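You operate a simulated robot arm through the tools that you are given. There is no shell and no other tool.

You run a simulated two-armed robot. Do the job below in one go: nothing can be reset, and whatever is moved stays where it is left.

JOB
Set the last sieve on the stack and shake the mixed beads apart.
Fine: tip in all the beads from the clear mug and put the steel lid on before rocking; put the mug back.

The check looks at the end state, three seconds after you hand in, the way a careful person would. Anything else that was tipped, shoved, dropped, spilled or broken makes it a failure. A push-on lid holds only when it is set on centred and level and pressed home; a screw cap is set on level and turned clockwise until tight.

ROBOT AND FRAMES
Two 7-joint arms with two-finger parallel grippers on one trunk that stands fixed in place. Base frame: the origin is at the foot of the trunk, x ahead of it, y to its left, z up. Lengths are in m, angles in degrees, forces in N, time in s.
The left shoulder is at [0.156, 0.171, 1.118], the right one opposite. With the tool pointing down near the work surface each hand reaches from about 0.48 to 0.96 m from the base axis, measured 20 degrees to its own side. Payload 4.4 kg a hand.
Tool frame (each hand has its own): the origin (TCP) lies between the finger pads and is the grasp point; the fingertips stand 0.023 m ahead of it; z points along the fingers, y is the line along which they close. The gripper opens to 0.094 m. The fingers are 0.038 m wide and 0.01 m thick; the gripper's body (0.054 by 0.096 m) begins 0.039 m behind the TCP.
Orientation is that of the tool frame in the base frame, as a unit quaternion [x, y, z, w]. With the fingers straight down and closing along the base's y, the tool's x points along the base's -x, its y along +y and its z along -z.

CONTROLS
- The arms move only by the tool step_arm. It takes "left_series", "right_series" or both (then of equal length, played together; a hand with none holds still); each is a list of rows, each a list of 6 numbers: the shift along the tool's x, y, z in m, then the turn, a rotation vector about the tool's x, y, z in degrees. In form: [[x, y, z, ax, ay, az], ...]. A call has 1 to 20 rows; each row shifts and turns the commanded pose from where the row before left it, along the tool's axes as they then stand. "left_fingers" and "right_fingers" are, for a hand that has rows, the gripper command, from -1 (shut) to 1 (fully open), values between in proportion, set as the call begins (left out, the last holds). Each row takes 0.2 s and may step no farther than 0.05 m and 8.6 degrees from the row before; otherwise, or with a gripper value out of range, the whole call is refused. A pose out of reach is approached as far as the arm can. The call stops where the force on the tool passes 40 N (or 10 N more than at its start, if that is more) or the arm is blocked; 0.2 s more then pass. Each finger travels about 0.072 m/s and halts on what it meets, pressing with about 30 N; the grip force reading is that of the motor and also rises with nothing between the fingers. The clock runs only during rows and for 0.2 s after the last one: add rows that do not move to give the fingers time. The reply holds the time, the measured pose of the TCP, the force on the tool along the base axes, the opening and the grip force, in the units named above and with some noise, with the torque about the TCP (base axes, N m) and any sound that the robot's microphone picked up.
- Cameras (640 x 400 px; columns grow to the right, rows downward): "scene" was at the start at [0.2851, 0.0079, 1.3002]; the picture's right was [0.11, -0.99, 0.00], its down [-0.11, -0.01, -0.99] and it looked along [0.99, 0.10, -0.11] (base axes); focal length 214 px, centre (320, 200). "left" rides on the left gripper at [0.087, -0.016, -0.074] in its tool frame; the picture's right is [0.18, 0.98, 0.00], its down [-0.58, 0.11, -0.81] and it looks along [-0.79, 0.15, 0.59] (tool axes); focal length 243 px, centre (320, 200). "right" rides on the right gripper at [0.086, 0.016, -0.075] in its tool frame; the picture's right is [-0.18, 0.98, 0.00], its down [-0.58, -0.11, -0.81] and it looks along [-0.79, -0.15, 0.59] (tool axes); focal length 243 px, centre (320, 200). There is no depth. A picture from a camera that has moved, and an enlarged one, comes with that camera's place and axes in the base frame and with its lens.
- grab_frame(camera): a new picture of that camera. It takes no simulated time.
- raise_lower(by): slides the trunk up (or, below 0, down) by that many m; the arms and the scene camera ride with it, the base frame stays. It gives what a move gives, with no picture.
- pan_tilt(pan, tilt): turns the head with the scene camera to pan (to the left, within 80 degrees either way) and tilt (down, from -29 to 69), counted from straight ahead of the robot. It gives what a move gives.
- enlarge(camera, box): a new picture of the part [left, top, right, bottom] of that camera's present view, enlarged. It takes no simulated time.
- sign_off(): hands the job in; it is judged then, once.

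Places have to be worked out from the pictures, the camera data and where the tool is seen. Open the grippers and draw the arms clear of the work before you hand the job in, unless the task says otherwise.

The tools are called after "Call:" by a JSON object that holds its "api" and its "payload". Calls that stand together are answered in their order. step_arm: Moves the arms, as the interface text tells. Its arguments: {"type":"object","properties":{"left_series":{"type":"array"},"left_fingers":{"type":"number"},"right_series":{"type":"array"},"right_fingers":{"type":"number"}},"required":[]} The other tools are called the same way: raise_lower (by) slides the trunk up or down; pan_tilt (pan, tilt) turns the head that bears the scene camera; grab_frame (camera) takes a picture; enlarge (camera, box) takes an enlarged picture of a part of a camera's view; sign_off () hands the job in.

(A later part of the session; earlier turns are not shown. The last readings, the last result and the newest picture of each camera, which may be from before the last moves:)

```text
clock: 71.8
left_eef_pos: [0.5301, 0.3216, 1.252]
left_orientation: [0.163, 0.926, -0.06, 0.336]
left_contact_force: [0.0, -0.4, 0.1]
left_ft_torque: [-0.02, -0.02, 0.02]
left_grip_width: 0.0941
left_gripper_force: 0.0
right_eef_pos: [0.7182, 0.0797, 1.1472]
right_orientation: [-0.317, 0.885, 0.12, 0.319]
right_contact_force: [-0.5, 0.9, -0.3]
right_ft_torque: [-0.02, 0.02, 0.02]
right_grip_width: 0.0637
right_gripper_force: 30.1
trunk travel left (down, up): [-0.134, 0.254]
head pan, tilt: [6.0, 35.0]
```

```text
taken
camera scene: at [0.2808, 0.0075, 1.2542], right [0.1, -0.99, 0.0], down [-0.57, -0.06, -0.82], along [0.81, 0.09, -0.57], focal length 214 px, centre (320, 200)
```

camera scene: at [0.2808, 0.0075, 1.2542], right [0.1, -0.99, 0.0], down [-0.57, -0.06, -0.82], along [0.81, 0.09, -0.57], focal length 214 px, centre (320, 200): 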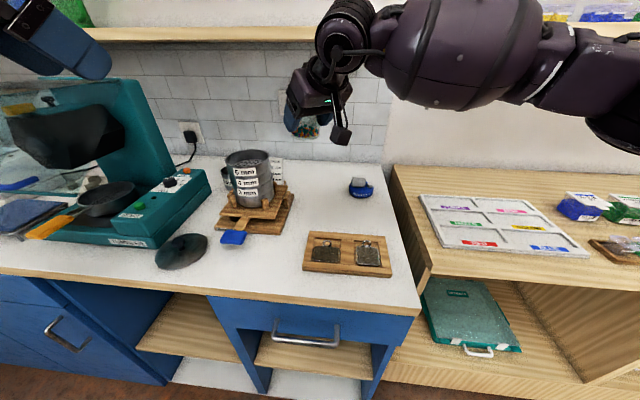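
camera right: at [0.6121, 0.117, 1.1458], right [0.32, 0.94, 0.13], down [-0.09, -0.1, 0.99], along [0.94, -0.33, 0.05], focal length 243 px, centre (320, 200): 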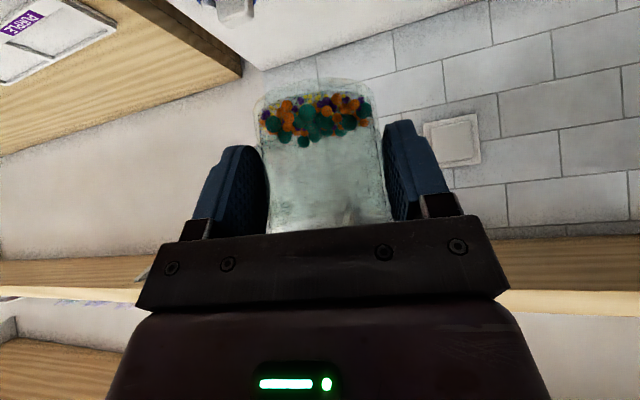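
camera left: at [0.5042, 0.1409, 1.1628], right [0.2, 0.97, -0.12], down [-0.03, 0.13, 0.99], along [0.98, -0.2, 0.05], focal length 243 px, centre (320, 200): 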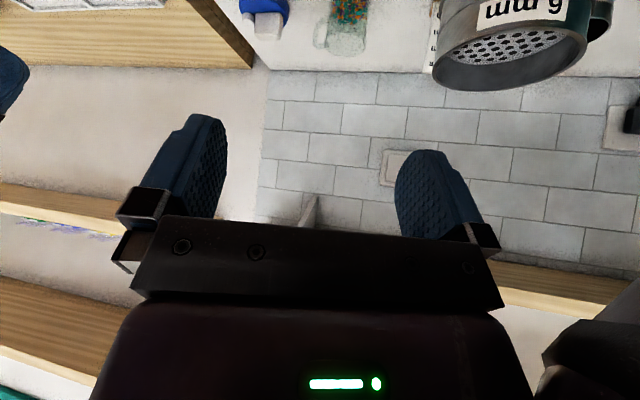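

I carry the mug over the stack to the pouring point, tool at ≈(0.767, 0.230, 1.12); its base passes ~3–4 cm above the rim.

Call:
{"api": "step_arm", "payload": {"right_series": [[-0.0212, 0.021, 0.0267, 0, 0, 0], [-0.0212, 0.021, 0.0267, 0, 0, 0], [-0.0212, 0.021, 0.0267, 0, 0, 0], [-0.0212, 0.021, 0.0267, 0, 0, 0], [0, 0, 0, 0, 0, 0]]}}

Call:
{"api": "enlarge", "payload": {"camera": "scene", "box": [190, 70, 350, 220]}}

Call:
{"api": "grab_frame", "payload": {"camera": "left"}}

Call:
{"api": "grab_frame", "payload": {"camera": "right"}}

```text
clock: 73.0
left_eef_pos: [0.5287, 0.3212, 1.252]
left_orientation: [0.163, 0.926, -0.059, 0.335]
left_contact_force: [-0.1, 0.6, 0.0]
left_ft_torque: [-0.02, 0.02, 0.01]
left_grip_width: 0.0941
left_gripper_force: 0.0
right_eef_pos: [0.7676, 0.2284, 1.119]
right_orientation: [-0.317, 0.885, 0.119, 0.321]
right_contact_force: [0.0, -0.2, -0.7]
right_ft_torque: [-0.01, 0.01, -0.03]
right_grip_width: 0.0637
right_gripper_force: 29.7
trunk travel left (down, up): [-0.134, 0.254]
head pan, tilt: [6.0, 35.0]
```

```text
2.67 times, centred on (270, 145) of scene
camera zoom: at [0.2808, 0.0073, 1.2542], right [0.1, -0.99, 0.0], down [-0.57, -0.06, -0.82], along [0.81, 0.09, -0.57], focal length 572 px, centre (453, 347)
```

zoom: 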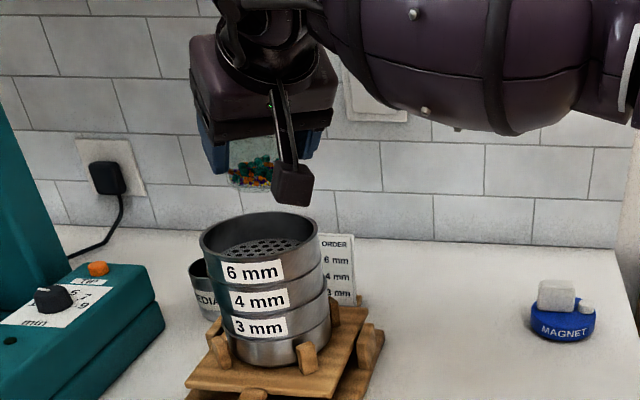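

```text
taken
camera left: at [0.4165, 0.346, 1.2531], right [0.2, 0.97, -0.12], down [-0.03, 0.13, 0.99], along [0.98, -0.2, 0.05], focal length 243 px, centre (320, 200)
```

left: 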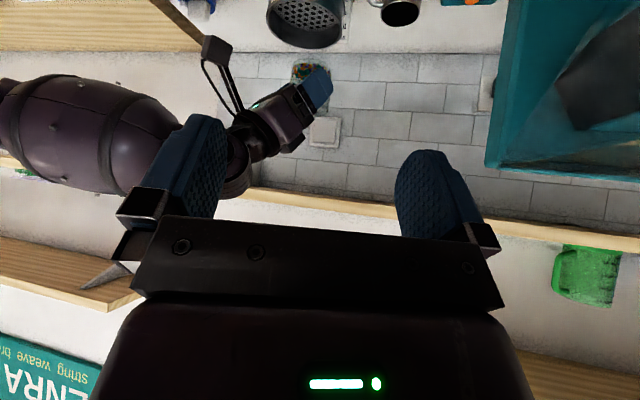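

```text
taken
camera right: at [0.6709, 0.1686, 1.12], right [-0.52, 0.85, 0.13], down [0.02, -0.14, 0.99], along [0.86, 0.51, 0.05], focal length 243 px, centre (320, 200)
```

right: 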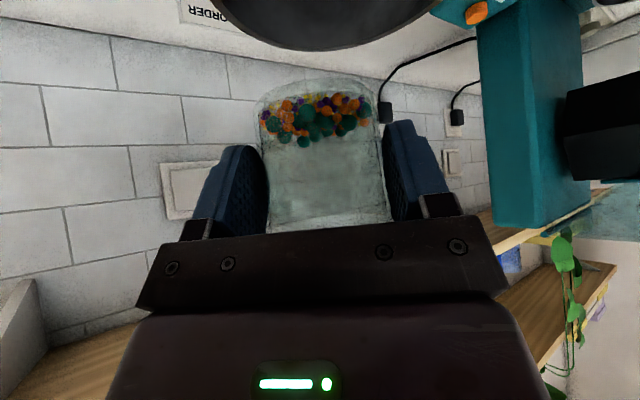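

Alignment over the sieve looks right. I start the tilt: pitch back 25°, then roll 56° to the left—still below spilling angle—and look.

Call:
{"api": "step_arm", "payload": {"right_series": [[0, 0, 0, 0, -8.3, 0], [0, 0, 0, 0, -8.3, 0], [0, 0, 0, 0, -8.3, 0], [0, 0, 0, 0, 0, -8], [0, 0, 0, 0, 0, -8], [0, 0, 0, 0, 0, -8], [0, 0, 0, 0, 0, -8], [0, 0, 0, 0, 0, -8], [0, 0, 0, 0, 0, -8], [0, 0, 0, 0, 0, -8], [0, 0, 0, 0, 0, 0]]}}

Call:
{"api": "enlarge", "payload": {"camera": "scene", "box": [190, 70, 350, 220]}}

Call:
{"api": "grab_frame", "payload": {"camera": "right"}}

```text
clock: 75.4
left_eef_pos: [0.531, 0.3212, 1.2525]
left_orientation: [0.163, 0.926, -0.058, 0.335]
left_contact_force: [-0.7, 0.0, 0.9]
left_ft_torque: [0.0, 0.0, 0.0]
left_grip_width: 0.094
left_gripper_force: 0.0
right_eef_pos: [0.7684, 0.2306, 1.1183]
right_orientation: [0.624, -0.569, 0.074, -0.531]
right_contact_force: [0.3, 0.3, -0.1]
right_ft_torque: [0.0, -0.01, 0.01]
right_grip_width: 0.0637
right_gripper_force: 30.0
trunk travel left (down, up): [-0.134, 0.254]
head pan, tilt: [6.0, 35.0]
```

```text
2.67 times, centred on (270, 145) of scene
camera zoom: at [0.2812, 0.0074, 1.254], right [0.1, -0.99, 0.0], down [-0.57, -0.06, -0.82], along [0.81, 0.09, -0.57], focal length 572 px, centre (453, 347)
```

zoom: 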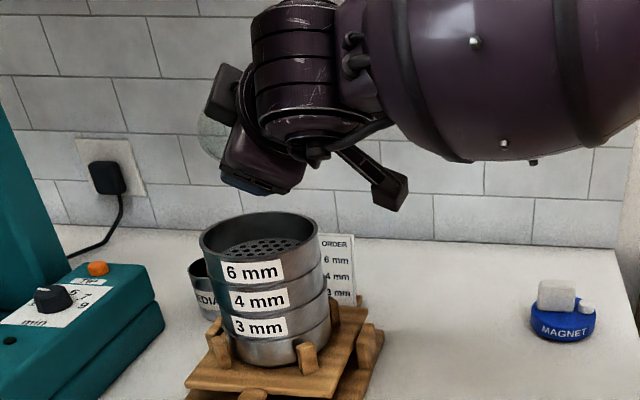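

```text
taken
camera right: at [0.7376, 0.1217, 1.0934], right [-0.68, 0.35, -0.64], down [-0.69, -0.03, 0.72], along [0.23, 0.94, 0.26], focal length 243 px, centre (320, 200)
```

right: 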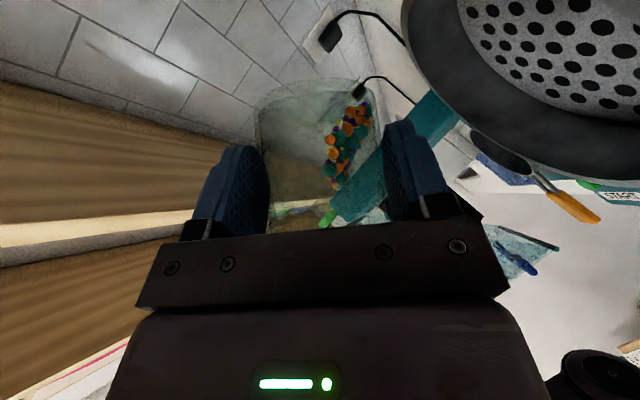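

The beads have slid to the low side wall, still inside. I continue rolling in small stages.

Call:
{"api": "step_arm", "payload": {"right_series": [[0, 0, 0, 0, 0, -6], [0, 0, 0, 0, 0, -6], [0, 0, 0, 0, 0, -6], [0, 0, 0, 0, 0, -6], [0, 0, 0, 0, 0, 0]]}}

Call:
{"api": "grab_frame", "payload": {"camera": "right"}}

Call:
{"api": "enlarge", "payload": {"camera": "scene", "box": [190, 70, 350, 220]}}

```text
clock: 76.6
left_eef_pos: [0.5295, 0.3217, 1.2522]
left_orientation: [0.164, 0.926, -0.06, 0.335]
left_contact_force: [0.0, -0.1, -0.3]
left_ft_torque: [0.0, 0.03, 0.0]
left_grip_width: 0.0937
left_gripper_force: 0.0
right_eef_pos: [0.7689, 0.2289, 1.1184]
right_orientation: [0.728, -0.426, 0.182, -0.505]
right_contact_force: [-0.7, 0.3, -0.9]
right_ft_torque: [0.02, 0.0, -0.02]
right_grip_width: 0.0637
right_gripper_force: 29.8
trunk travel left (down, up): [-0.134, 0.254]
head pan, tilt: [6.0, 35.0]
```

```text
taken
camera right: at [0.7608, 0.1145, 1.1207], right [-0.54, 0.02, -0.84], down [-0.84, 0.02, 0.54], along [0.02, 1.0, 0.01], focal length 243 px, centre (320, 200)
```

right: 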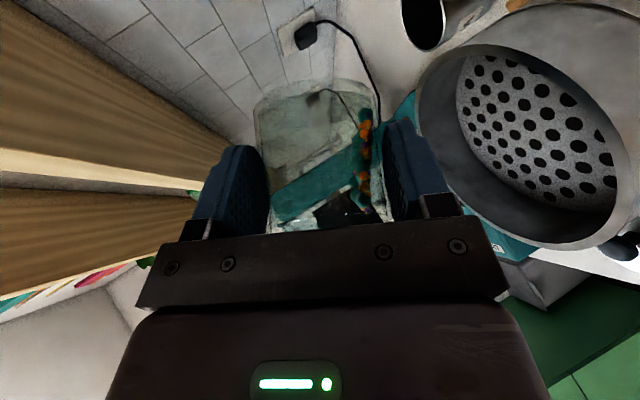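

```text
2.67 times, centred on (270, 145) of scene
camera zoom: at [0.2815, 0.0073, 1.2539], right [0.1, -0.99, 0.0], down [-0.57, -0.06, -0.82], along [0.81, 0.09, -0.57], focal length 572 px, centre (453, 347)
```

zoom: 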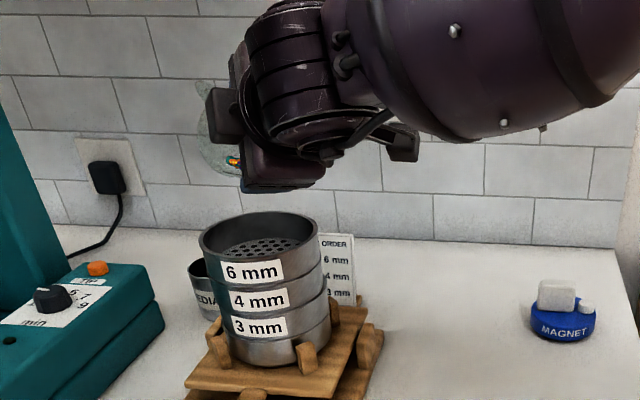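

The lip is right above the sieve's centre (≈x 0.74) and beads are near it. I keep rolling slowly so they trickle in.

Call:
{"api": "step_arm", "payload": {"right_series": [[0, 0, 0, 0, 0, -4], [0, 0, 0, 0, 0, -4], [0, 0, 0, 0, 0, -4], [0, 0, 0, 0, 0, -4], [0, 0, 0, 0, 0, -4], [0, 0, 0, 0, 0, 0]]}}

Call:
{"api": "grab_frame", "payload": {"camera": "right"}}

Call:
{"api": "enlarge", "payload": {"camera": "scene", "box": [190, 70, 350, 220]}}

```text
clock: 78.0
left_eef_pos: [0.5295, 0.3213, 1.2516]
left_orientation: [0.164, 0.926, -0.059, 0.335]
left_contact_force: [0.1, 0.4, -0.1]
left_ft_torque: [0.02, 0.01, 0.03]
left_grip_width: 0.0941
left_gripper_force: 0.0
right_eef_pos: [0.7694, 0.2287, 1.1197]
right_orientation: [0.791, -0.295, 0.267, -0.465]
right_contact_force: [0.4, 0.4, -0.5]
right_ft_torque: [0.03, 0.03, 0.01]
right_grip_width: 0.0636
right_gripper_force: 29.7
trunk travel left (down, up): [-0.134, 0.254]
head pan, tilt: [6.0, 35.0]
```

```text
taken
camera right: at [0.7741, 0.1182, 1.1487], right [-0.34, -0.26, -0.9], down [-0.94, -0.01, 0.35], along [-0.1, 0.97, -0.24], focal length 243 px, centre (320, 200)
```

right: 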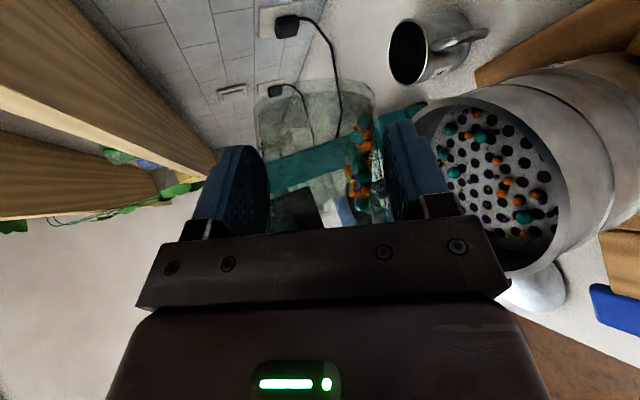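

```text
2.67 times, centred on (270, 145) of scene
camera zoom: at [0.2812, 0.0075, 1.254], right [0.1, -0.99, 0.0], down [-0.57, -0.06, -0.82], along [0.81, 0.09, -0.57], focal length 572 px, centre (453, 347)
```

zoom: 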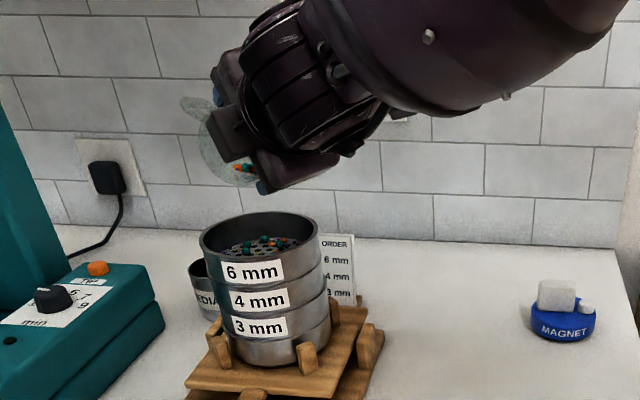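

Beads are landing well within the 6 mm sieve. I continue rolling gently.

Call:
{"api": "step_arm", "payload": {"right_series": [[0, 0, 0, 0, 0, -3], [0, 0, 0, 0, 0, -3], [0, 0, 0, 0, 0, -3], [0, 0, 0, 0, 0, -3], [0, 0, 0, 0, 0, -3], [0, 0, 0, 0, 0, -3], [0, 0, 0, 0, 0, 0], [0, 0, 0, 0, 0, 0]]}}

Call:
{"api": "grab_frame", "payload": {"camera": "right"}}

Call:
{"api": "enlarge", "payload": {"camera": "scene", "box": [190, 70, 350, 220]}}

```text
clock: 79.8
left_eef_pos: [0.5293, 0.3227, 1.2518]
left_orientation: [0.163, 0.926, -0.06, 0.335]
left_contact_force: [0.4, -0.1, -0.3]
left_ft_torque: [0.02, -0.05, -0.02]
left_grip_width: 0.0939
left_gripper_force: 0.0
right_eef_pos: [0.7695, 0.2297, 1.1197]
right_orientation: [0.828, -0.166, 0.337, -0.417]
right_contact_force: [-0.1, 0.2, -0.2]
right_ft_torque: [-0.03, 0.01, -0.03]
right_grip_width: 0.0636
right_gripper_force: 30.1
trunk travel left (down, up): [-0.134, 0.254]
head pan, tilt: [6.0, 35.0]
```

```text
taken
camera right: at [0.7804, 0.1287, 1.1734], right [-0.13, -0.48, -0.87], down [-0.98, -0.08, 0.19], along [-0.16, 0.87, -0.46], focal length 243 px, centre (320, 200)
```

right: 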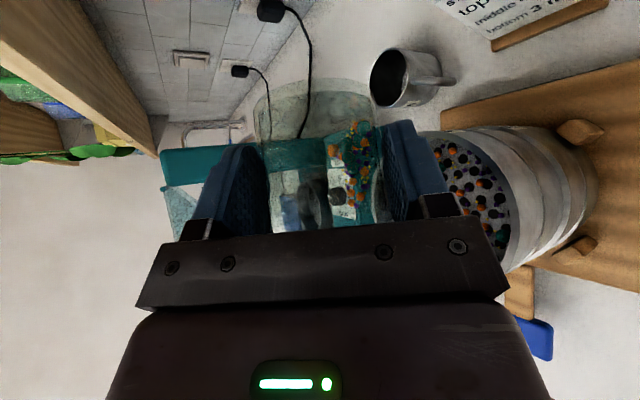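

```text
2.67 times, centred on (270, 145) of scene
camera zoom: at [0.281, 0.0074, 1.2541], right [0.1, -0.99, 0.0], down [-0.57, -0.06, -0.82], along [0.81, 0.09, -0.57], focal length 572 px, centre (453, 347)
```

zoom: 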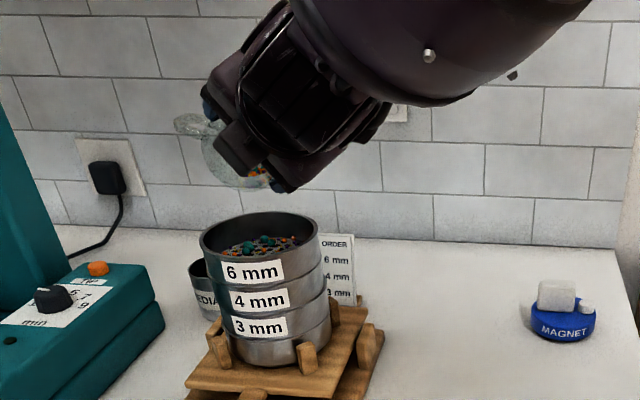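

Most beads are out; I now pitch the tool up slowly so the mug mouth points further down and the rest runs out.

Call:
{"api": "step_arm", "payload": {"right_series": [[0, 0, 0, 2.65, 1.41, 0], [0, 0, 0, 2.65, 1.41, 0], [0, 0, 0, 2.65, 1.41, 0], [0, 0, 0, 2.65, 1.41, 0], [0, 0, 0, 2.65, 1.41, 0], [0, 0, 0, 2.65, 1.41, 0], [0, 0, 0, 2.65, 1.41, 0], [0, 0, 0, 0, 0, 0], [0, 0, 0, 0, 0, 0]]}}

Call:
{"api": "grab_frame", "payload": {"camera": "right"}}

Call:
{"api": "enlarge", "payload": {"camera": "scene", "box": [190, 70, 350, 220]}}

```text
clock: 81.8
left_eef_pos: [0.5291, 0.3216, 1.2521]
left_orientation: [0.164, 0.926, -0.059, 0.335]
left_contact_force: [0.5, 0.8, -0.6]
left_ft_torque: [-0.02, -0.02, 0.01]
left_grip_width: 0.0942
left_gripper_force: 0.1
right_eef_pos: [0.7696, 0.2299, 1.1194]
right_orientation: [0.769, -0.155, 0.389, -0.482]
right_contact_force: [-0.2, 0.1, -0.9]
right_ft_torque: [-0.01, 0.01, 0.0]
right_grip_width: 0.0637
right_gripper_force: 30.3
right hand out of reach, approached as far as the arm can: row 5, 6, 7
trunk travel left (down, up): [-0.134, 0.254]
head pan, tilt: [6.0, 35.0]
```

```text
taken
camera right: at [0.7721, 0.1224, 1.1611], right [0.01, -0.36, -0.93], down [-1.0, -0.09, 0.02], along [-0.09, 0.93, -0.36], focal length 243 px, centre (320, 200)
```

right: 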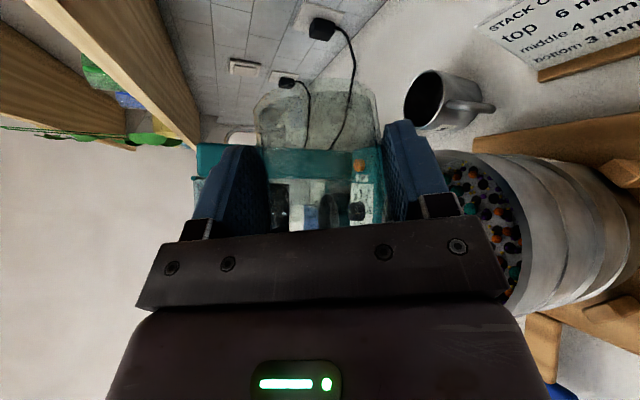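

```text
2.67 times, centred on (270, 145) of scene
camera zoom: at [0.281, 0.0074, 1.2541], right [0.1, -0.99, 0.0], down [-0.57, -0.06, -0.82], along [0.81, 0.09, -0.57], focal length 572 px, centre (453, 347)
```

zoom: 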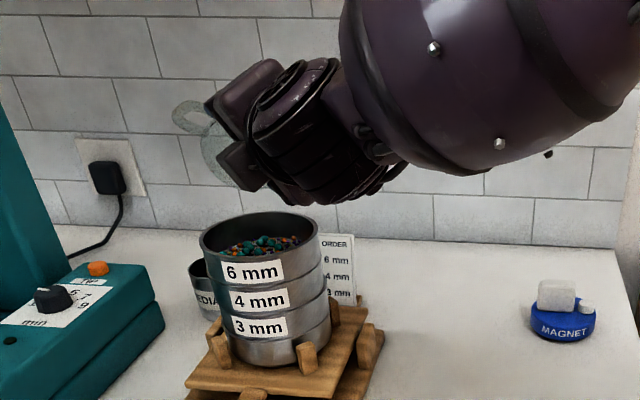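

The mug looks nearly empty; I zoom in on it and on the sieve and the surroundings for stray beads.

Call:
{"api": "enlarge", "payload": {"camera": "right", "box": [240, 70, 400, 240]}}

Call:
{"api": "enlarge", "payload": {"camera": "scene", "box": [225, 90, 285, 180]}}

```text
2.35 times, centred on (320, 155) of right
camera zoom: at [0.7721, 0.1224, 1.1611], right [0.01, -0.36, -0.93], down [-1.0, -0.09, 0.02], along [-0.09, 0.93, -0.36], focal length 571 px, centre (320, 306)
```

zoom: 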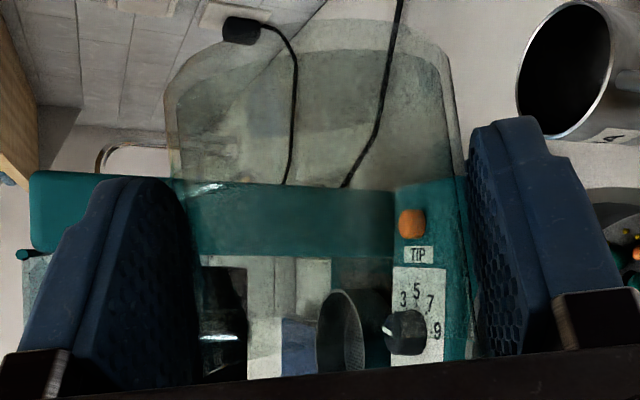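

```text
4.44 times, centred on (255, 135) of scene
camera zoom: at [0.281, 0.0074, 1.2541], right [0.1, -0.99, 0.0], down [-0.57, -0.06, -0.82], along [0.81, 0.09, -0.57], focal length 953 px, centre (609, 489)
```

zoom: 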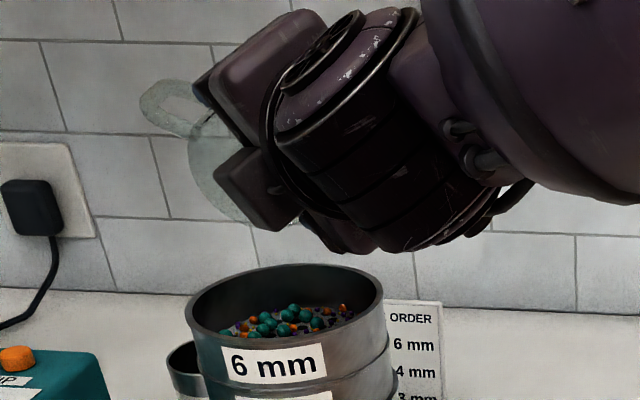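

No beads visible in the mug. I roll a further 12° and hold a moment to make sure every small bead has left.

Call:
{"api": "step_arm", "payload": {"right_series": [[0, 0, 0, 0, 0, -4], [0, 0, 0, 0, 0, -4], [0, 0, 0, 0, 0, -4], [0, 0, 0, 0, 0, 0], [0, 0, 0, 0, 0, 4], [0, 0, 0, 0, 0, -4], [0, 0, 0, 0, 0, 0], [0, 0, 0, 0, 0, 0]]}}

Call:
{"api": "enlarge", "payload": {"camera": "right", "box": [240, 70, 400, 240]}}

Call:
{"api": "grab_frame", "payload": {"camera": "right"}}

```text
clock: 83.6
left_eef_pos: [0.5292, 0.3211, 1.2524]
left_orientation: [0.164, 0.926, -0.06, 0.335]
left_contact_force: [-0.5, 0.4, 0.2]
left_ft_torque: [0.06, 0.0, 0.01]
left_grip_width: 0.0941
left_gripper_force: 0.0
right_eef_pos: [0.7688, 0.2287, 1.1198]
right_orientation: [0.769, -0.156, 0.39, -0.483]
right_contact_force: [1.1, -0.4, -0.1]
right_ft_torque: [0.0, 0.01, -0.01]
right_grip_width: 0.0636
right_gripper_force: 29.3
right hand out of reach, approached as far as the arm can: row 1, 2, 3
trunk travel left (down, up): [-0.134, 0.254]
head pan, tilt: [6.0, 35.0]
```

```text
2.35 times, centred on (320, 155) of right
camera zoom: at [0.7721, 0.1225, 1.1608], right [0.01, -0.37, -0.93], down [-1.0, -0.09, 0.02], along [-0.09, 0.93, -0.36], focal length 571 px, centre (320, 306)
```

zoom: 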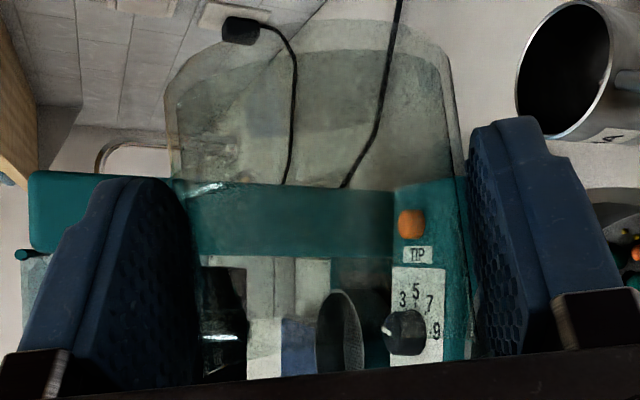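

```text
taken
camera right: at [0.7721, 0.1225, 1.1608], right [0.01, -0.37, -0.93], down [-1.0, -0.09, 0.02], along [-0.09, 0.93, -0.36], focal length 243 px, centre (320, 200)
```

right: 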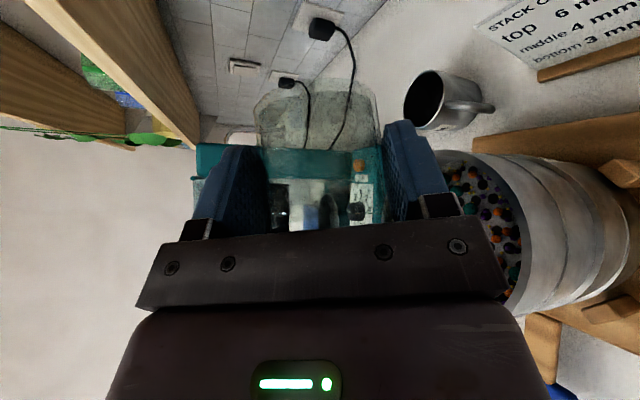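

The roll is at its joint limit but the mug is visibly empty. I reverse the motion to bring the mug upright, still above the sieve, and check.

Call:
{"api": "step_arm", "payload": {"right_series": [[0, 0, 0, -2.56, -1.36, 0], [0, 0, 0, -2.56, -1.36, 0], [0, 0, 0, -2.56, -1.36, 0], [0, 0, 0, -2.56, -1.36, 0], [0, 0, 0, 0, 0, 8], [0, 0, 0, 0, 0, 8], [0, 0, 0, 0, 0, 8], [0, 0, 0, 0, 0, 8], [0, 0, 0, 0, 0, 8], [0, 0, 0, 0, 0, 8], [0, 0, 0, 0, 0, 8], [0, 0, 0, 0, 0, 8], [0, 0, 0, 0, 0, 8], [0, 0, 0, 0, 0, 8], [0, 0, 0, 0, 0, 8], [0, 0, 0, 0, 0, 8], [0, 0, 0, 0, 0, 8], [0, 0, 0, 0, 0, 8], [0, 0, 0, 0, 0, 0]]}}

Call:
{"api": "grab_frame", "payload": {"camera": "right"}}

Call:
{"api": "enlarge", "payload": {"camera": "scene", "box": [190, 70, 350, 220]}}

```text
clock: 87.6
left_eef_pos: [0.5299, 0.3221, 1.2533]
left_orientation: [0.164, 0.926, -0.06, 0.335]
left_contact_force: [-0.5, 0.2, 0.2]
left_ft_torque: [0.0, 0.01, -0.02]
left_grip_width: 0.0937
left_gripper_force: 0.2
right_eef_pos: [0.7692, 0.2292, 1.1191]
right_orientation: [-0.324, 0.779, 0.159, 0.513]
right_contact_force: [0.0, 0.2, -0.1]
right_ft_torque: [-0.02, 0.02, -0.03]
right_grip_width: 0.0634
right_gripper_force: 29.5
trunk travel left (down, up): [-0.134, 0.254]
head pan, tilt: [6.0, 35.0]
```

```text
taken
camera right: at [0.684, 0.1688, 1.071], right [-0.61, 0.79, 0.08], down [-0.34, -0.35, 0.87], along [0.72, 0.5, 0.48], focal length 243 px, centre (320, 200)
```

right: 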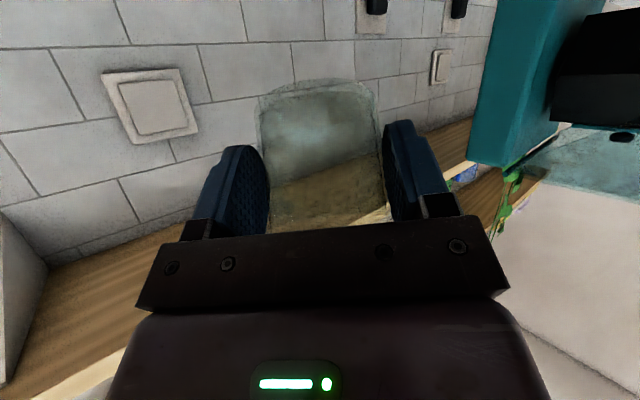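

```text
2.67 times, centred on (270, 145) of scene
camera zoom: at [0.2808, 0.0074, 1.2542], right [0.1, -0.99, 0.0], down [-0.57, -0.06, -0.82], along [0.81, 0.09, -0.57], focal length 572 px, centre (453, 347)
```

zoom: 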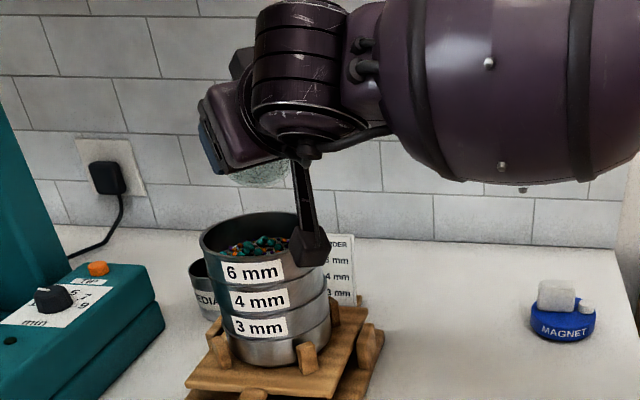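

The mug is empty. I finish bringing it upright (camera box moves up, away from the stack).

Call:
{"api": "step_arm", "payload": {"right_series": [[0, 0, 0, 0, 8.3, 0], [0, 0, 0, 0, 8.3, 0], [0, 0, 0, 0, 8.3, 0], [0, 0, 0, 0, 0, 0]]}}

Call:
{"api": "enlarge", "payload": {"camera": "scene", "box": [190, 70, 350, 220]}}

Call:
{"api": "grab_frame", "payload": {"camera": "right"}}

```text
clock: 88.6
left_eef_pos: [0.53, 0.321, 1.2522]
left_orientation: [0.163, 0.926, -0.06, 0.335]
left_contact_force: [-0.4, -0.6, 0.0]
left_ft_torque: [0.02, -0.01, -0.02]
left_grip_width: 0.0941
left_gripper_force: 0.2
right_eef_pos: [0.7694, 0.2301, 1.1187]
right_orientation: [-0.35, 0.871, 0.085, 0.333]
right_contact_force: [0.1, -0.4, -0.5]
right_ft_torque: [0.0, -0.02, 0.03]
right_grip_width: 0.0636
right_gripper_force: 30.4
trunk travel left (down, up): [-0.134, 0.254]
head pan, tilt: [6.0, 35.0]
```

```text
2.67 times, centred on (270, 145) of scene
camera zoom: at [0.2811, 0.0074, 1.2541], right [0.1, -0.99, 0.0], down [-0.57, -0.06, -0.82], along [0.81, 0.09, -0.57], focal length 572 px, centre (453, 347)
```

zoom: 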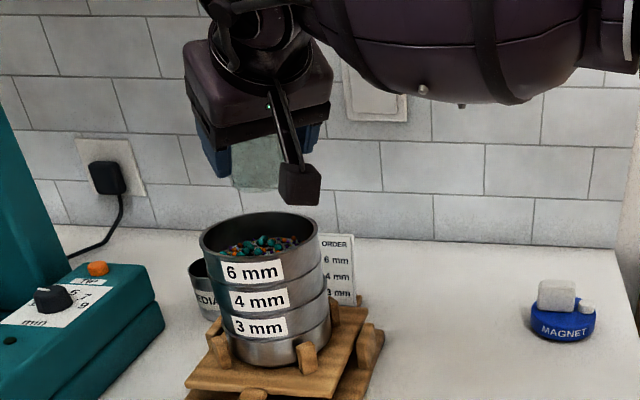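

```text
taken
camera right: at [0.6741, 0.1652, 1.1187], right [-0.56, 0.83, 0.03], down [-0.04, -0.07, 1.0], along [0.83, 0.55, 0.07], focal length 243 px, centre (320, 200)
```

right: 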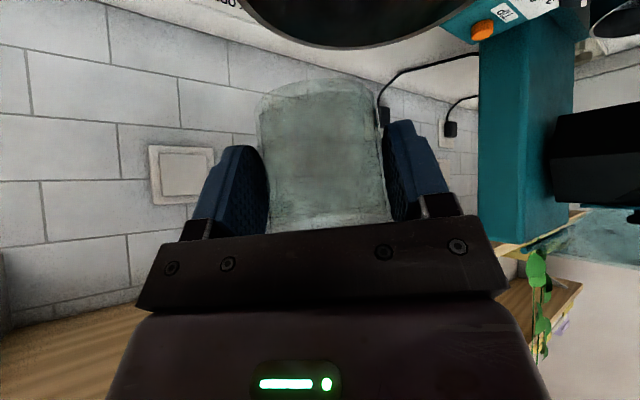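

Upright to within ~5°; I correct that residual tilt, then carry the mug back off the stack.

Call:
{"api": "step_arm", "payload": {"right_series": [[0, 0, 0, -4.2, -0.04, 3.53], [0, 0, 0, 0, 0, 0]]}}

```text
clock: 89.2
left_eef_pos: [0.528, 0.3219, 1.2527]
left_orientation: [0.163, 0.926, -0.059, 0.335]
left_contact_force: [0.3, 0.1, 0.4]
left_ft_torque: [0.0, 0.01, -0.01]
left_grip_width: 0.094
left_gripper_force: 0.1
right_eef_pos: [0.768, 0.2289, 1.1201]
right_orientation: [-0.335, 0.878, 0.127, 0.318]
right_contact_force: [-0.5, 0.0, -0.3]
right_ft_torque: [-0.02, -0.01, -0.03]
right_grip_width: 0.0635
right_gripper_force: 29.8
trunk travel left (down, up): [-0.134, 0.254]
head pan, tilt: [6.0, 35.0]
```

Now I move the mug back over the free counter and turn it back to its original heading.

Call:
{"api": "step_arm", "payload": {"right_series": [[0.0215, -0.0196, -0.0271, 0, 0, 0], [0.0215, -0.0196, -0.0271, 0, 0, 0], [0.0215, -0.0196, -0.0271, 0, 0, 0], [0.0215, -0.0196, -0.0271, 0, 0, 0], [0, 0, 0, 4.83, -0.075, 5.754], [0, 0, 0, 4.83, -0.075, 5.754], [0, 0, 0, 4.83, -0.075, 5.754], [0, 0, 0, 4.83, -0.075, 5.754], [0, 0, 0, 4.83, -0.075, 5.754], [0, 0, 0, 4.83, -0.075, 5.754], [0, 0, 0, 4.83, -0.075, 5.754], [0, 0, 0, 0, 0, 0]]}}

Call:
{"api": "grab_frame", "payload": {"camera": "scene"}}

```text
clock: 91.8
left_eef_pos: [0.529, 0.3205, 1.2505]
left_orientation: [0.164, 0.926, -0.059, 0.335]
left_contact_force: [0.1, -0.5, 0.4]
left_ft_torque: [-0.05, 0.01, -0.02]
left_grip_width: 0.0939
left_gripper_force: 0.1
right_eef_pos: [0.7208, 0.0804, 1.1468]
right_orientation: [0.091, 0.935, -0.028, 0.342]
right_contact_force: [-0.2, -0.7, -0.5]
right_ft_torque: [0.01, 0.03, 0.01]
right_grip_width: 0.0635
right_gripper_force: 29.5
trunk travel left (down, up): [-0.134, 0.254]
head pan, tilt: [6.0, 35.0]
```

```text
taken
camera scene: at [0.2811, 0.0074, 1.2541], right [0.1, -0.99, 0.0], down [-0.57, -0.06, -0.82], along [0.81, 0.09, -0.57], focal length 214 px, centre (320, 200)
```

scene: 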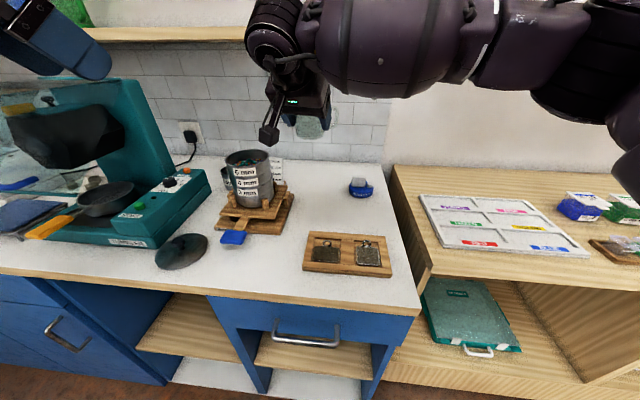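

Heading matches the pick-up pose exactly. I return along the reverse path to just above the original spot.

Call:
{"api": "step_arm", "payload": {"right_series": [[-0.0029, 0.0033, 0.0372, 0, 0, 0], [-0.0029, 0.0033, 0.0372, 0, 0, 0], [-0.0029, 0.0033, 0.0372, 0, 0, 0], [-0.0029, 0.0033, 0.0372, 0, 0, 0], [-0.0029, 0.0033, 0.0372, 0, 0, 0], [0.0145, 0.0013, 0.0273, 0, 0, 0], [0.0145, 0.0013, 0.0273, 0, 0, 0], [0.0097, 0.0009, 0.0182, 0, 0, 0], [0, 0, 0, 0, 0, 0]]}}

Call:
{"api": "enlarge", "payload": {"camera": "scene", "box": [270, 130, 390, 220]}}

Call:
{"api": "grab_frame", "payload": {"camera": "right"}}

```text
clock: 93.8
left_eef_pos: [0.5292, 0.3218, 1.2515]
left_orientation: [0.164, 0.926, -0.059, 0.335]
left_contact_force: [0.1, 0.4, 0.1]
left_ft_torque: [-0.03, 0.01, 0.0]
left_grip_width: 0.0941
left_gripper_force: 0.0
right_eef_pos: [0.8705, 0.0746, 0.9327]
right_orientation: [0.089, 0.935, -0.027, 0.342]
right_contact_force: [0.4, -0.1, -1.0]
right_ft_torque: [0.04, 0.05, -0.02]
right_grip_width: 0.0637
right_gripper_force: 29.9
trunk travel left (down, up): [-0.134, 0.254]
head pan, tilt: [6.0, 35.0]
```

```text
4.44 times, centred on (330, 175) of scene
camera zoom: at [0.2807, 0.0074, 1.2543], right [0.1, -0.99, 0.0], down [-0.57, -0.06, -0.82], along [0.81, 0.09, -0.57], focal length 953 px, centre (276, 311)
```

zoom: 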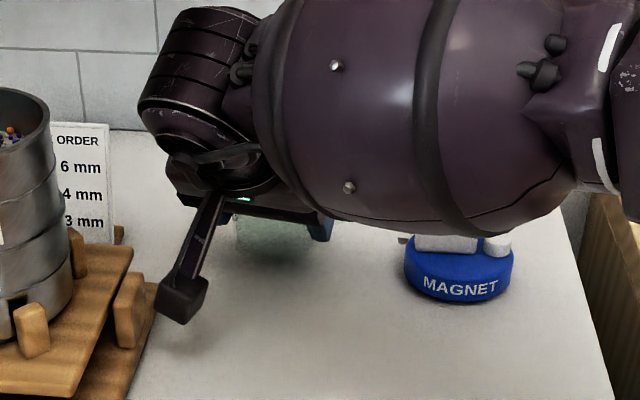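

```text
taken
camera right: at [0.7623, 0.1119, 0.9342], right [0.32, 0.94, 0.13], down [-0.1, -0.1, 0.99], along [0.94, -0.33, 0.06], focal length 243 px, centre (320, 200)
```

right: 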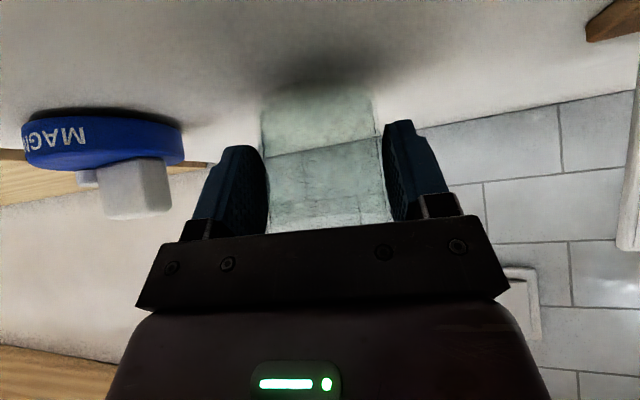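

About 1 cm above the counter. I lower gently until it touches.

Call:
{"api": "step_arm", "payload": {"right_series": [[0.002, 0.0005, 0.005, 0, 0, 0], [0.003, 0, 0.003, 0, 0, 0], [0, 0, 0, 0, 0, 0]]}}

Call:
{"api": "step_arm", "payload": {"right_series": [[0.0013, 0, 0.0015, 0, 0, 0], [0, 0, 0, 0, 0, 0]]}}

Call:
{"api": "step_arm", "payload": {"right_series": [[0.0013, 0, 0.0015, 0, 0, 0], [0, 0, 0, 0, 0, 0]]}}

```text
clock: 94.6
left_eef_pos: [0.5292, 0.3214, 1.251]
left_orientation: [0.163, 0.926, -0.059, 0.335]
left_contact_force: [-1.2, 0.6, -0.1]
left_ft_torque: [0.03, -0.01, 0.03]
left_grip_width: 0.094
left_gripper_force: 0.0
right_eef_pos: [0.8731, 0.0749, 0.9233]
right_orientation: [0.09, 0.935, -0.028, 0.341]
right_contact_force: [0.5, -1.0, -0.7]
right_ft_torque: [-0.03, -0.01, -0.02]
right_grip_width: 0.0636
right_gripper_force: 29.7
trunk travel left (down, up): [-0.134, 0.254]
head pan, tilt: [6.0, 35.0]
```

```text
clock: 95.2
left_eef_pos: [0.5301, 0.3219, 1.2526]
left_orientation: [0.163, 0.926, -0.059, 0.335]
left_contact_force: [0.7, 0.4, -0.6]
left_ft_torque: [0.0, 0.02, 0.0]
left_grip_width: 0.0942
left_gripper_force: 0.1
right_eef_pos: [0.8714, 0.075, 0.9222]
right_orientation: [0.088, 0.935, -0.028, 0.342]
right_contact_force: [-0.7, -0.7, -0.1]
right_ft_torque: [0.03, 0.0, 0.02]
right_grip_width: 0.0638
right_gripper_force: 30.3
trunk travel left (down, up): [-0.134, 0.254]
head pan, tilt: [6.0, 35.0]
```

```text
clock: 95.8
left_eef_pos: [0.5288, 0.322, 1.2536]
left_orientation: [0.163, 0.925, -0.059, 0.337]
left_contact_force: [-0.8, 0.5, -0.1]
left_ft_torque: [0.02, 0.01, -0.01]
left_grip_width: 0.0941
left_gripper_force: 0.1
right_eef_pos: [0.8724, 0.0755, 0.9213]
right_orientation: [0.089, 0.935, -0.027, 0.342]
right_contact_force: [1.2, -0.2, 5.0]
right_ft_torque: [-0.17, -0.07, 0.06]
right_grip_width: 0.0638
right_gripper_force: 30.1
trunk travel left (down, up): [-0.134, 0.254]
head pan, tilt: [6.0, 35.0]
```

Mug is on the counter (5 N). I open the fingers and back out along the tool axis.

Call:
{"api": "step_arm", "payload": {"right_series": [[0, 0, 0, 0, 0, 0], [0, 0, 0, 0, 0, 0], [0, 0, 0, 0, 0, 0], [0, 0, -0.01, 0, 0, 0], [0, 0, -0.03, 0, 0, 0], [0, 0, -0.035, 0, 0, 0], [0, 0, -0.035, 0, 0, 0], [0, 0, 0, 0, 0, 0]], "right_fingers": 1}}

Call:
{"api": "grab_frame", "payload": {"camera": "right"}}

Call:
{"api": "enlarge", "payload": {"camera": "scene", "box": [240, 110, 400, 230]}}

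```text
clock: 97.6
left_eef_pos: [0.5294, 0.3222, 1.2505]
left_orientation: [0.164, 0.926, -0.06, 0.335]
left_contact_force: [0.3, 0.0, -1.0]
left_ft_torque: [0.02, -0.01, 0.0]
left_grip_width: 0.094
left_gripper_force: 0.1
right_eef_pos: [0.8017, 0.0869, 1.0028]
right_orientation: [0.089, 0.936, -0.027, 0.341]
right_contact_force: [-0.2, 0.1, -0.2]
right_ft_torque: [-0.02, -0.01, -0.01]
right_grip_width: 0.0939
right_gripper_force: 0.1
trunk travel left (down, up): [-0.134, 0.254]
head pan, tilt: [6.0, 35.0]
```

```text
taken
camera right: at [0.6939, 0.1238, 1.0038], right [0.32, 0.94, 0.13], down [-0.09, -0.1, 0.99], along [0.94, -0.33, 0.05], focal length 243 px, centre (320, 200)
```

right: 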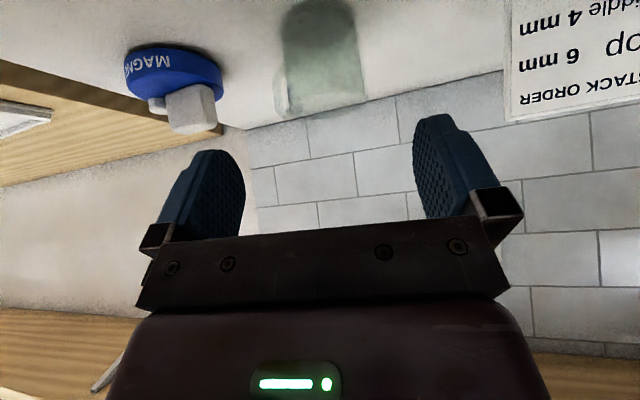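

```text
3.33 times, centred on (320, 170) of scene
camera zoom: at [0.2818, 0.0074, 1.2537], right [0.1, -0.99, 0.0], down [-0.57, -0.06, -0.82], along [0.81, 0.09, -0.57], focal length 715 px, centre (320, 300)
```

zoom: 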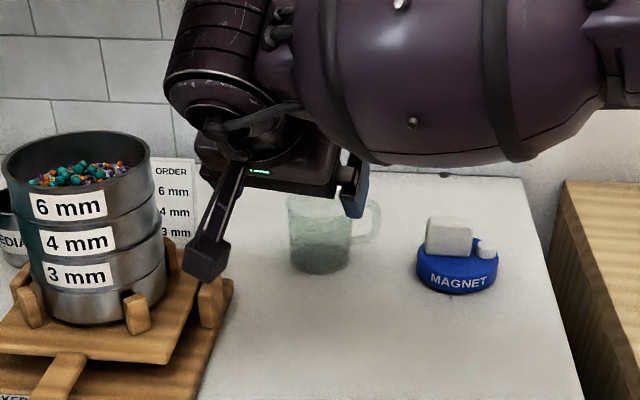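

The mug stands back in its original place and heading. I retreat the right hand to its parking spot on the right.

Call:
{"api": "step_arm", "payload": {"right_series": [[0.0053, -0.03, -0.019, 0, 0, 0], [0.0053, -0.03, -0.019, 0, 0, 0], [0.0053, -0.03, -0.019, 0, 0, 0], [0.0053, -0.03, -0.019, 0, 0, 0], [0.0053, -0.03, -0.019, 0, 0, 0], [0.0053, -0.03, -0.019, 0, 0, 0], [0.0053, -0.03, -0.019, 0, 0, 0], [0.0053, -0.03, -0.019, 0, 0, 0], [0.0053, -0.03, -0.019, 0, 0, 0], [0, 0, 0, 0, 0, 0]]}}

Call:
{"api": "pan_tilt", "payload": {"pan": 12, "tilt": 45}}

Call:
{"api": "grab_frame", "payload": {"camera": "scene"}}

Call:
{"api": "enlarge", "payload": {"camera": "scene", "box": [170, 110, 350, 250]}}

```text
clock: 99.8
left_eef_pos: [0.5305, 0.322, 1.2509]
left_orientation: [0.164, 0.926, -0.06, 0.334]
left_contact_force: [0.4, -0.7, 0.3]
left_ft_torque: [0.0, -0.03, 0.0]
left_grip_width: 0.0941
left_gripper_force: 0.0
right_eef_pos: [0.6085, -0.1508, 1.1018]
right_orientation: [0.089, 0.935, -0.028, 0.342]
right_contact_force: [0.2, 0.3, -0.1]
right_ft_torque: [0.07, -0.01, -0.03]
right_grip_width: 0.094
right_gripper_force: 0.1
trunk travel left (down, up): [-0.134, 0.254]
head pan, tilt: [6.0, 35.0]
```

```text
clock: 100.5
left_eef_pos: [0.5288, 0.3219, 1.2517]
left_orientation: [0.164, 0.926, -0.06, 0.335]
left_contact_force: [0.3, -0.1, -0.1]
left_ft_torque: [0.0, 0.0, 0.01]
left_grip_width: 0.0939
left_gripper_force: 0.0
right_eef_pos: [0.6084, -0.1522, 1.1015]
right_orientation: [0.089, 0.935, -0.028, 0.342]
right_contact_force: [-0.8, 0.2, 0.2]
right_ft_torque: [0.01, 0.01, 0.02]
right_grip_width: 0.0938
right_gripper_force: 0.1
trunk travel left (down, up): [-0.134, 0.254]
head pan, tilt: [12.0, 45.0]
```

```text
taken
camera scene: at [0.273, 0.0152, 1.2393], right [0.21, -0.98, 0.0], down [-0.69, -0.15, -0.71], along [0.69, 0.15, -0.71], focal length 214 px, centre (320, 200)
```

scene: 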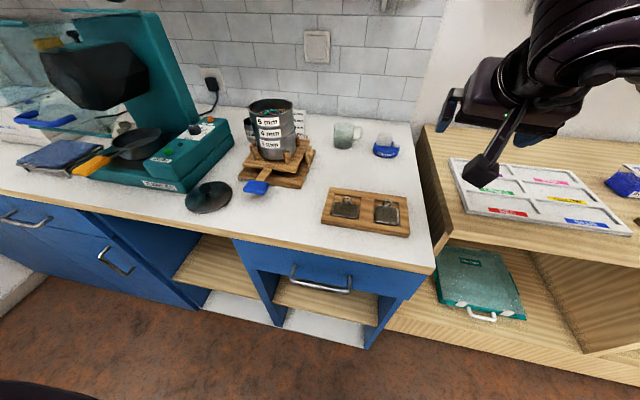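

```text
2.86 times, centred on (260, 180) of scene
camera zoom: at [0.273, 0.0152, 1.2393], right [0.21, -0.98, 0.0], down [-0.69, -0.15, -0.71], along [0.69, 0.15, -0.71], focal length 613 px, centre (491, 257)
```

zoom: 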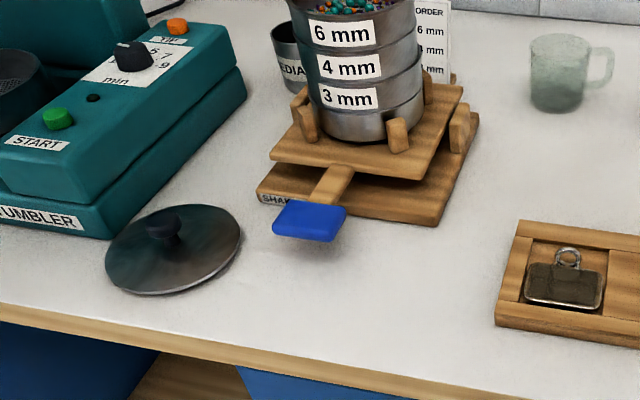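

No stray beads anywhere. Next the lid: disc centre ≈(0.570, 0.344), knob top z≈0.917. I set the left tool straight down and move above it for a closer look.

Call:
{"api": "step_arm", "payload": {"left_series": [[0, 0, 0, 0, 8, 0], [0, 0, 0, 0, 8, 0], [0, 0, 0, 0, 8, 0], [0, 0, 0, 0, 8, 0], [0, 0, 0, 0, 8, 0], [0, 0, 0, 0, 0, -6.7], [0, 0, 0, 0, 0, -6.7], [0, 0, 0, 0, 0, -6.6], [0, 0, 0, 0, 0, 0]], "left_fingers": 0.1}}

Call:
{"api": "grab_frame", "payload": {"camera": "left"}}

```text
clock: 102.5
left_eef_pos: [0.5288, 0.3202, 1.2519]
left_orientation: [-0.001, 1.0, 0.001, -0.001]
left_contact_force: [0.2, 0.4, -0.6]
left_ft_torque: [0.01, -0.02, -0.01]
left_grip_width: 0.0518
left_gripper_force: 0.2
right_eef_pos: [0.6095, -0.1521, 1.1003]
right_orientation: [0.088, 0.936, -0.027, 0.341]
right_contact_force: [0.3, 0.7, 0.2]
right_ft_torque: [0.03, 0.03, -0.02]
right_grip_width: 0.094
right_gripper_force: 0.1
trunk travel left (down, up): [-0.134, 0.254]
head pan, tilt: [12.0, 45.0]
```

```text
taken
camera left: at [0.4431, 0.3061, 1.3261], right [-0.19, 0.98, 0.0], down [0.58, 0.11, 0.8], along [0.79, 0.15, -0.59], focal length 243 px, centre (320, 200)
```

left: 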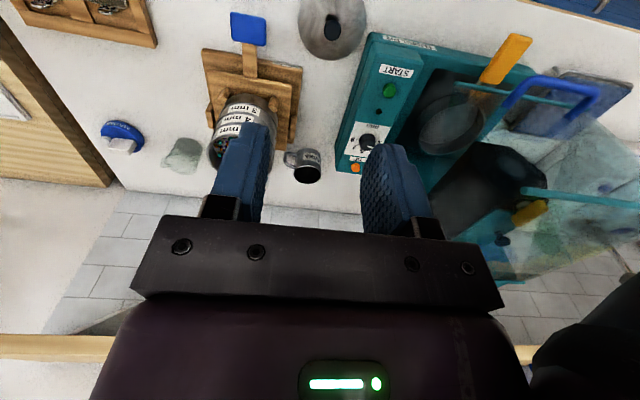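

Left camera agrees: knob at ≈(0.570, 0.346). I descend to z≈1.0 above it.

Call:
{"api": "step_arm", "payload": {"left_series": [[-0.0068, 0.0042, 0.042, 0, 0, 0], [-0.0068, 0.0042, 0.042, 0, 0, 0], [-0.0068, 0.0042, 0.042, 0, 0, 0], [-0.0068, 0.0042, 0.042, 0, 0, 0], [-0.0068, 0.0042, 0.042, 0, 0, 0], [-0.0068, 0.0042, 0.042, 0, 0, 0], [0, 0, 0, 0, 0, 0]]}}

Call:
{"api": "grab_frame", "payload": {"camera": "left"}}

Call:
{"api": "enlarge", "payload": {"camera": "scene", "box": [150, 130, 290, 240]}}

```text
clock: 104.1
left_eef_pos: [0.5692, 0.3471, 1.0008]
left_orientation: [0.001, 1.0, 0.001, 0.0]
left_contact_force: [0.4, -0.3, 0.0]
left_ft_torque: [0.02, -0.04, 0.0]
left_grip_width: 0.0517
left_gripper_force: 0.1
right_eef_pos: [0.6079, -0.1514, 1.1031]
right_orientation: [0.089, 0.935, -0.027, 0.342]
right_contact_force: [0.1, -0.1, 0.0]
right_ft_torque: [0.0, -0.03, 0.0]
right_grip_width: 0.0939
right_gripper_force: 0.2
trunk travel left (down, up): [-0.134, 0.254]
head pan, tilt: [12.0, 45.0]
```

```text
taken
camera left: at [0.4828, 0.3308, 1.074], right [-0.18, 0.98, 0.0], down [0.58, 0.11, 0.81], along [0.79, 0.15, -0.59], focal length 243 px, centre (320, 200)
```

left: 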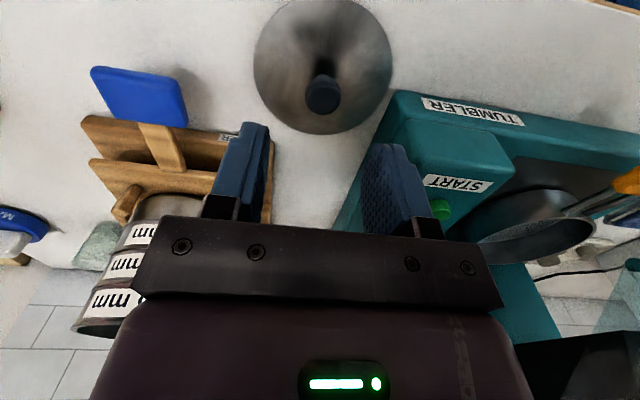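

```text
3.64 times, centred on (220, 185) of scene
camera zoom: at [0.2723, 0.0149, 1.2397], right [0.21, -0.98, 0.0], down [-0.69, -0.15, -0.71], along [0.69, 0.15, -0.71], focal length 780 px, centre (684, 254)
```

zoom: 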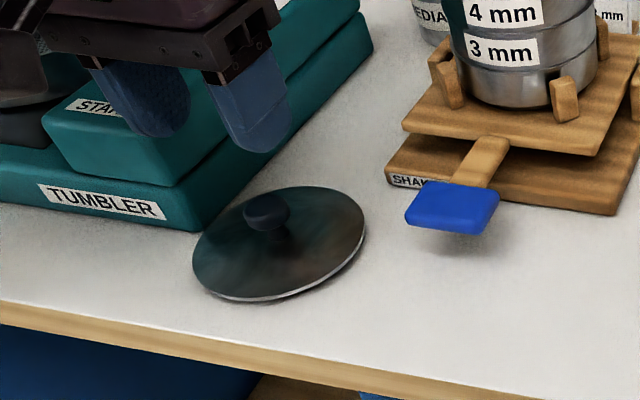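

Knob refined to ≈(0.5745, 0.348), lid Ø≈0.103. I shift slightly and descend over the knob.

Call:
{"api": "step_arm", "payload": {"left_series": [[-0.005, 0.001, 0.02, 0, 0, 0], [0, 0, 0.03, 0, 0, 0], [0, 0, 0.02, 0, 0, 0], [0, 0, 0, 0, 0, 0]]}}

Call:
{"api": "grab_frame", "payload": {"camera": "left"}}

Call:
{"api": "enlarge", "payload": {"camera": "scene", "box": [150, 130, 290, 240]}}

```text
clock: 105.1
left_eef_pos: [0.5733, 0.3477, 0.9303]
left_orientation: [0.0, 1.0, 0.001, -0.002]
left_contact_force: [-0.1, -0.6, 0.3]
left_ft_torque: [0.0, 0.02, 0.0]
left_grip_width: 0.0515
left_gripper_force: 0.1
right_eef_pos: [0.6082, -0.1524, 1.1017]
right_orientation: [0.088, 0.935, -0.026, 0.342]
right_contact_force: [-0.1, 0.1, 0.3]
right_ft_torque: [0.04, 0.03, 0.0]
right_grip_width: 0.0942
right_gripper_force: 0.1
trunk travel left (down, up): [-0.134, 0.254]
head pan, tilt: [12.0, 45.0]
```

```text
taken
camera left: at [0.4875, 0.332, 1.004], right [-0.18, 0.98, 0.0], down [0.58, 0.11, 0.8], along [0.79, 0.15, -0.59], focal length 243 px, centre (320, 200)
```

left: 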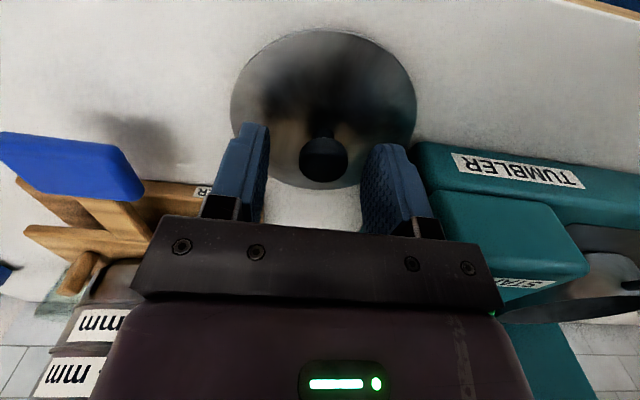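

```text
3.64 times, centred on (220, 185) of scene
camera zoom: at [0.2727, 0.015, 1.2394], right [0.21, -0.98, 0.0], down [-0.69, -0.15, -0.71], along [0.69, 0.15, -0.71], focal length 780 px, centre (684, 254)
```

zoom: 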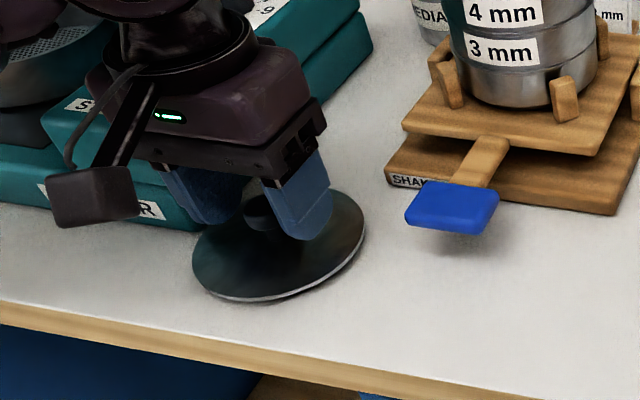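

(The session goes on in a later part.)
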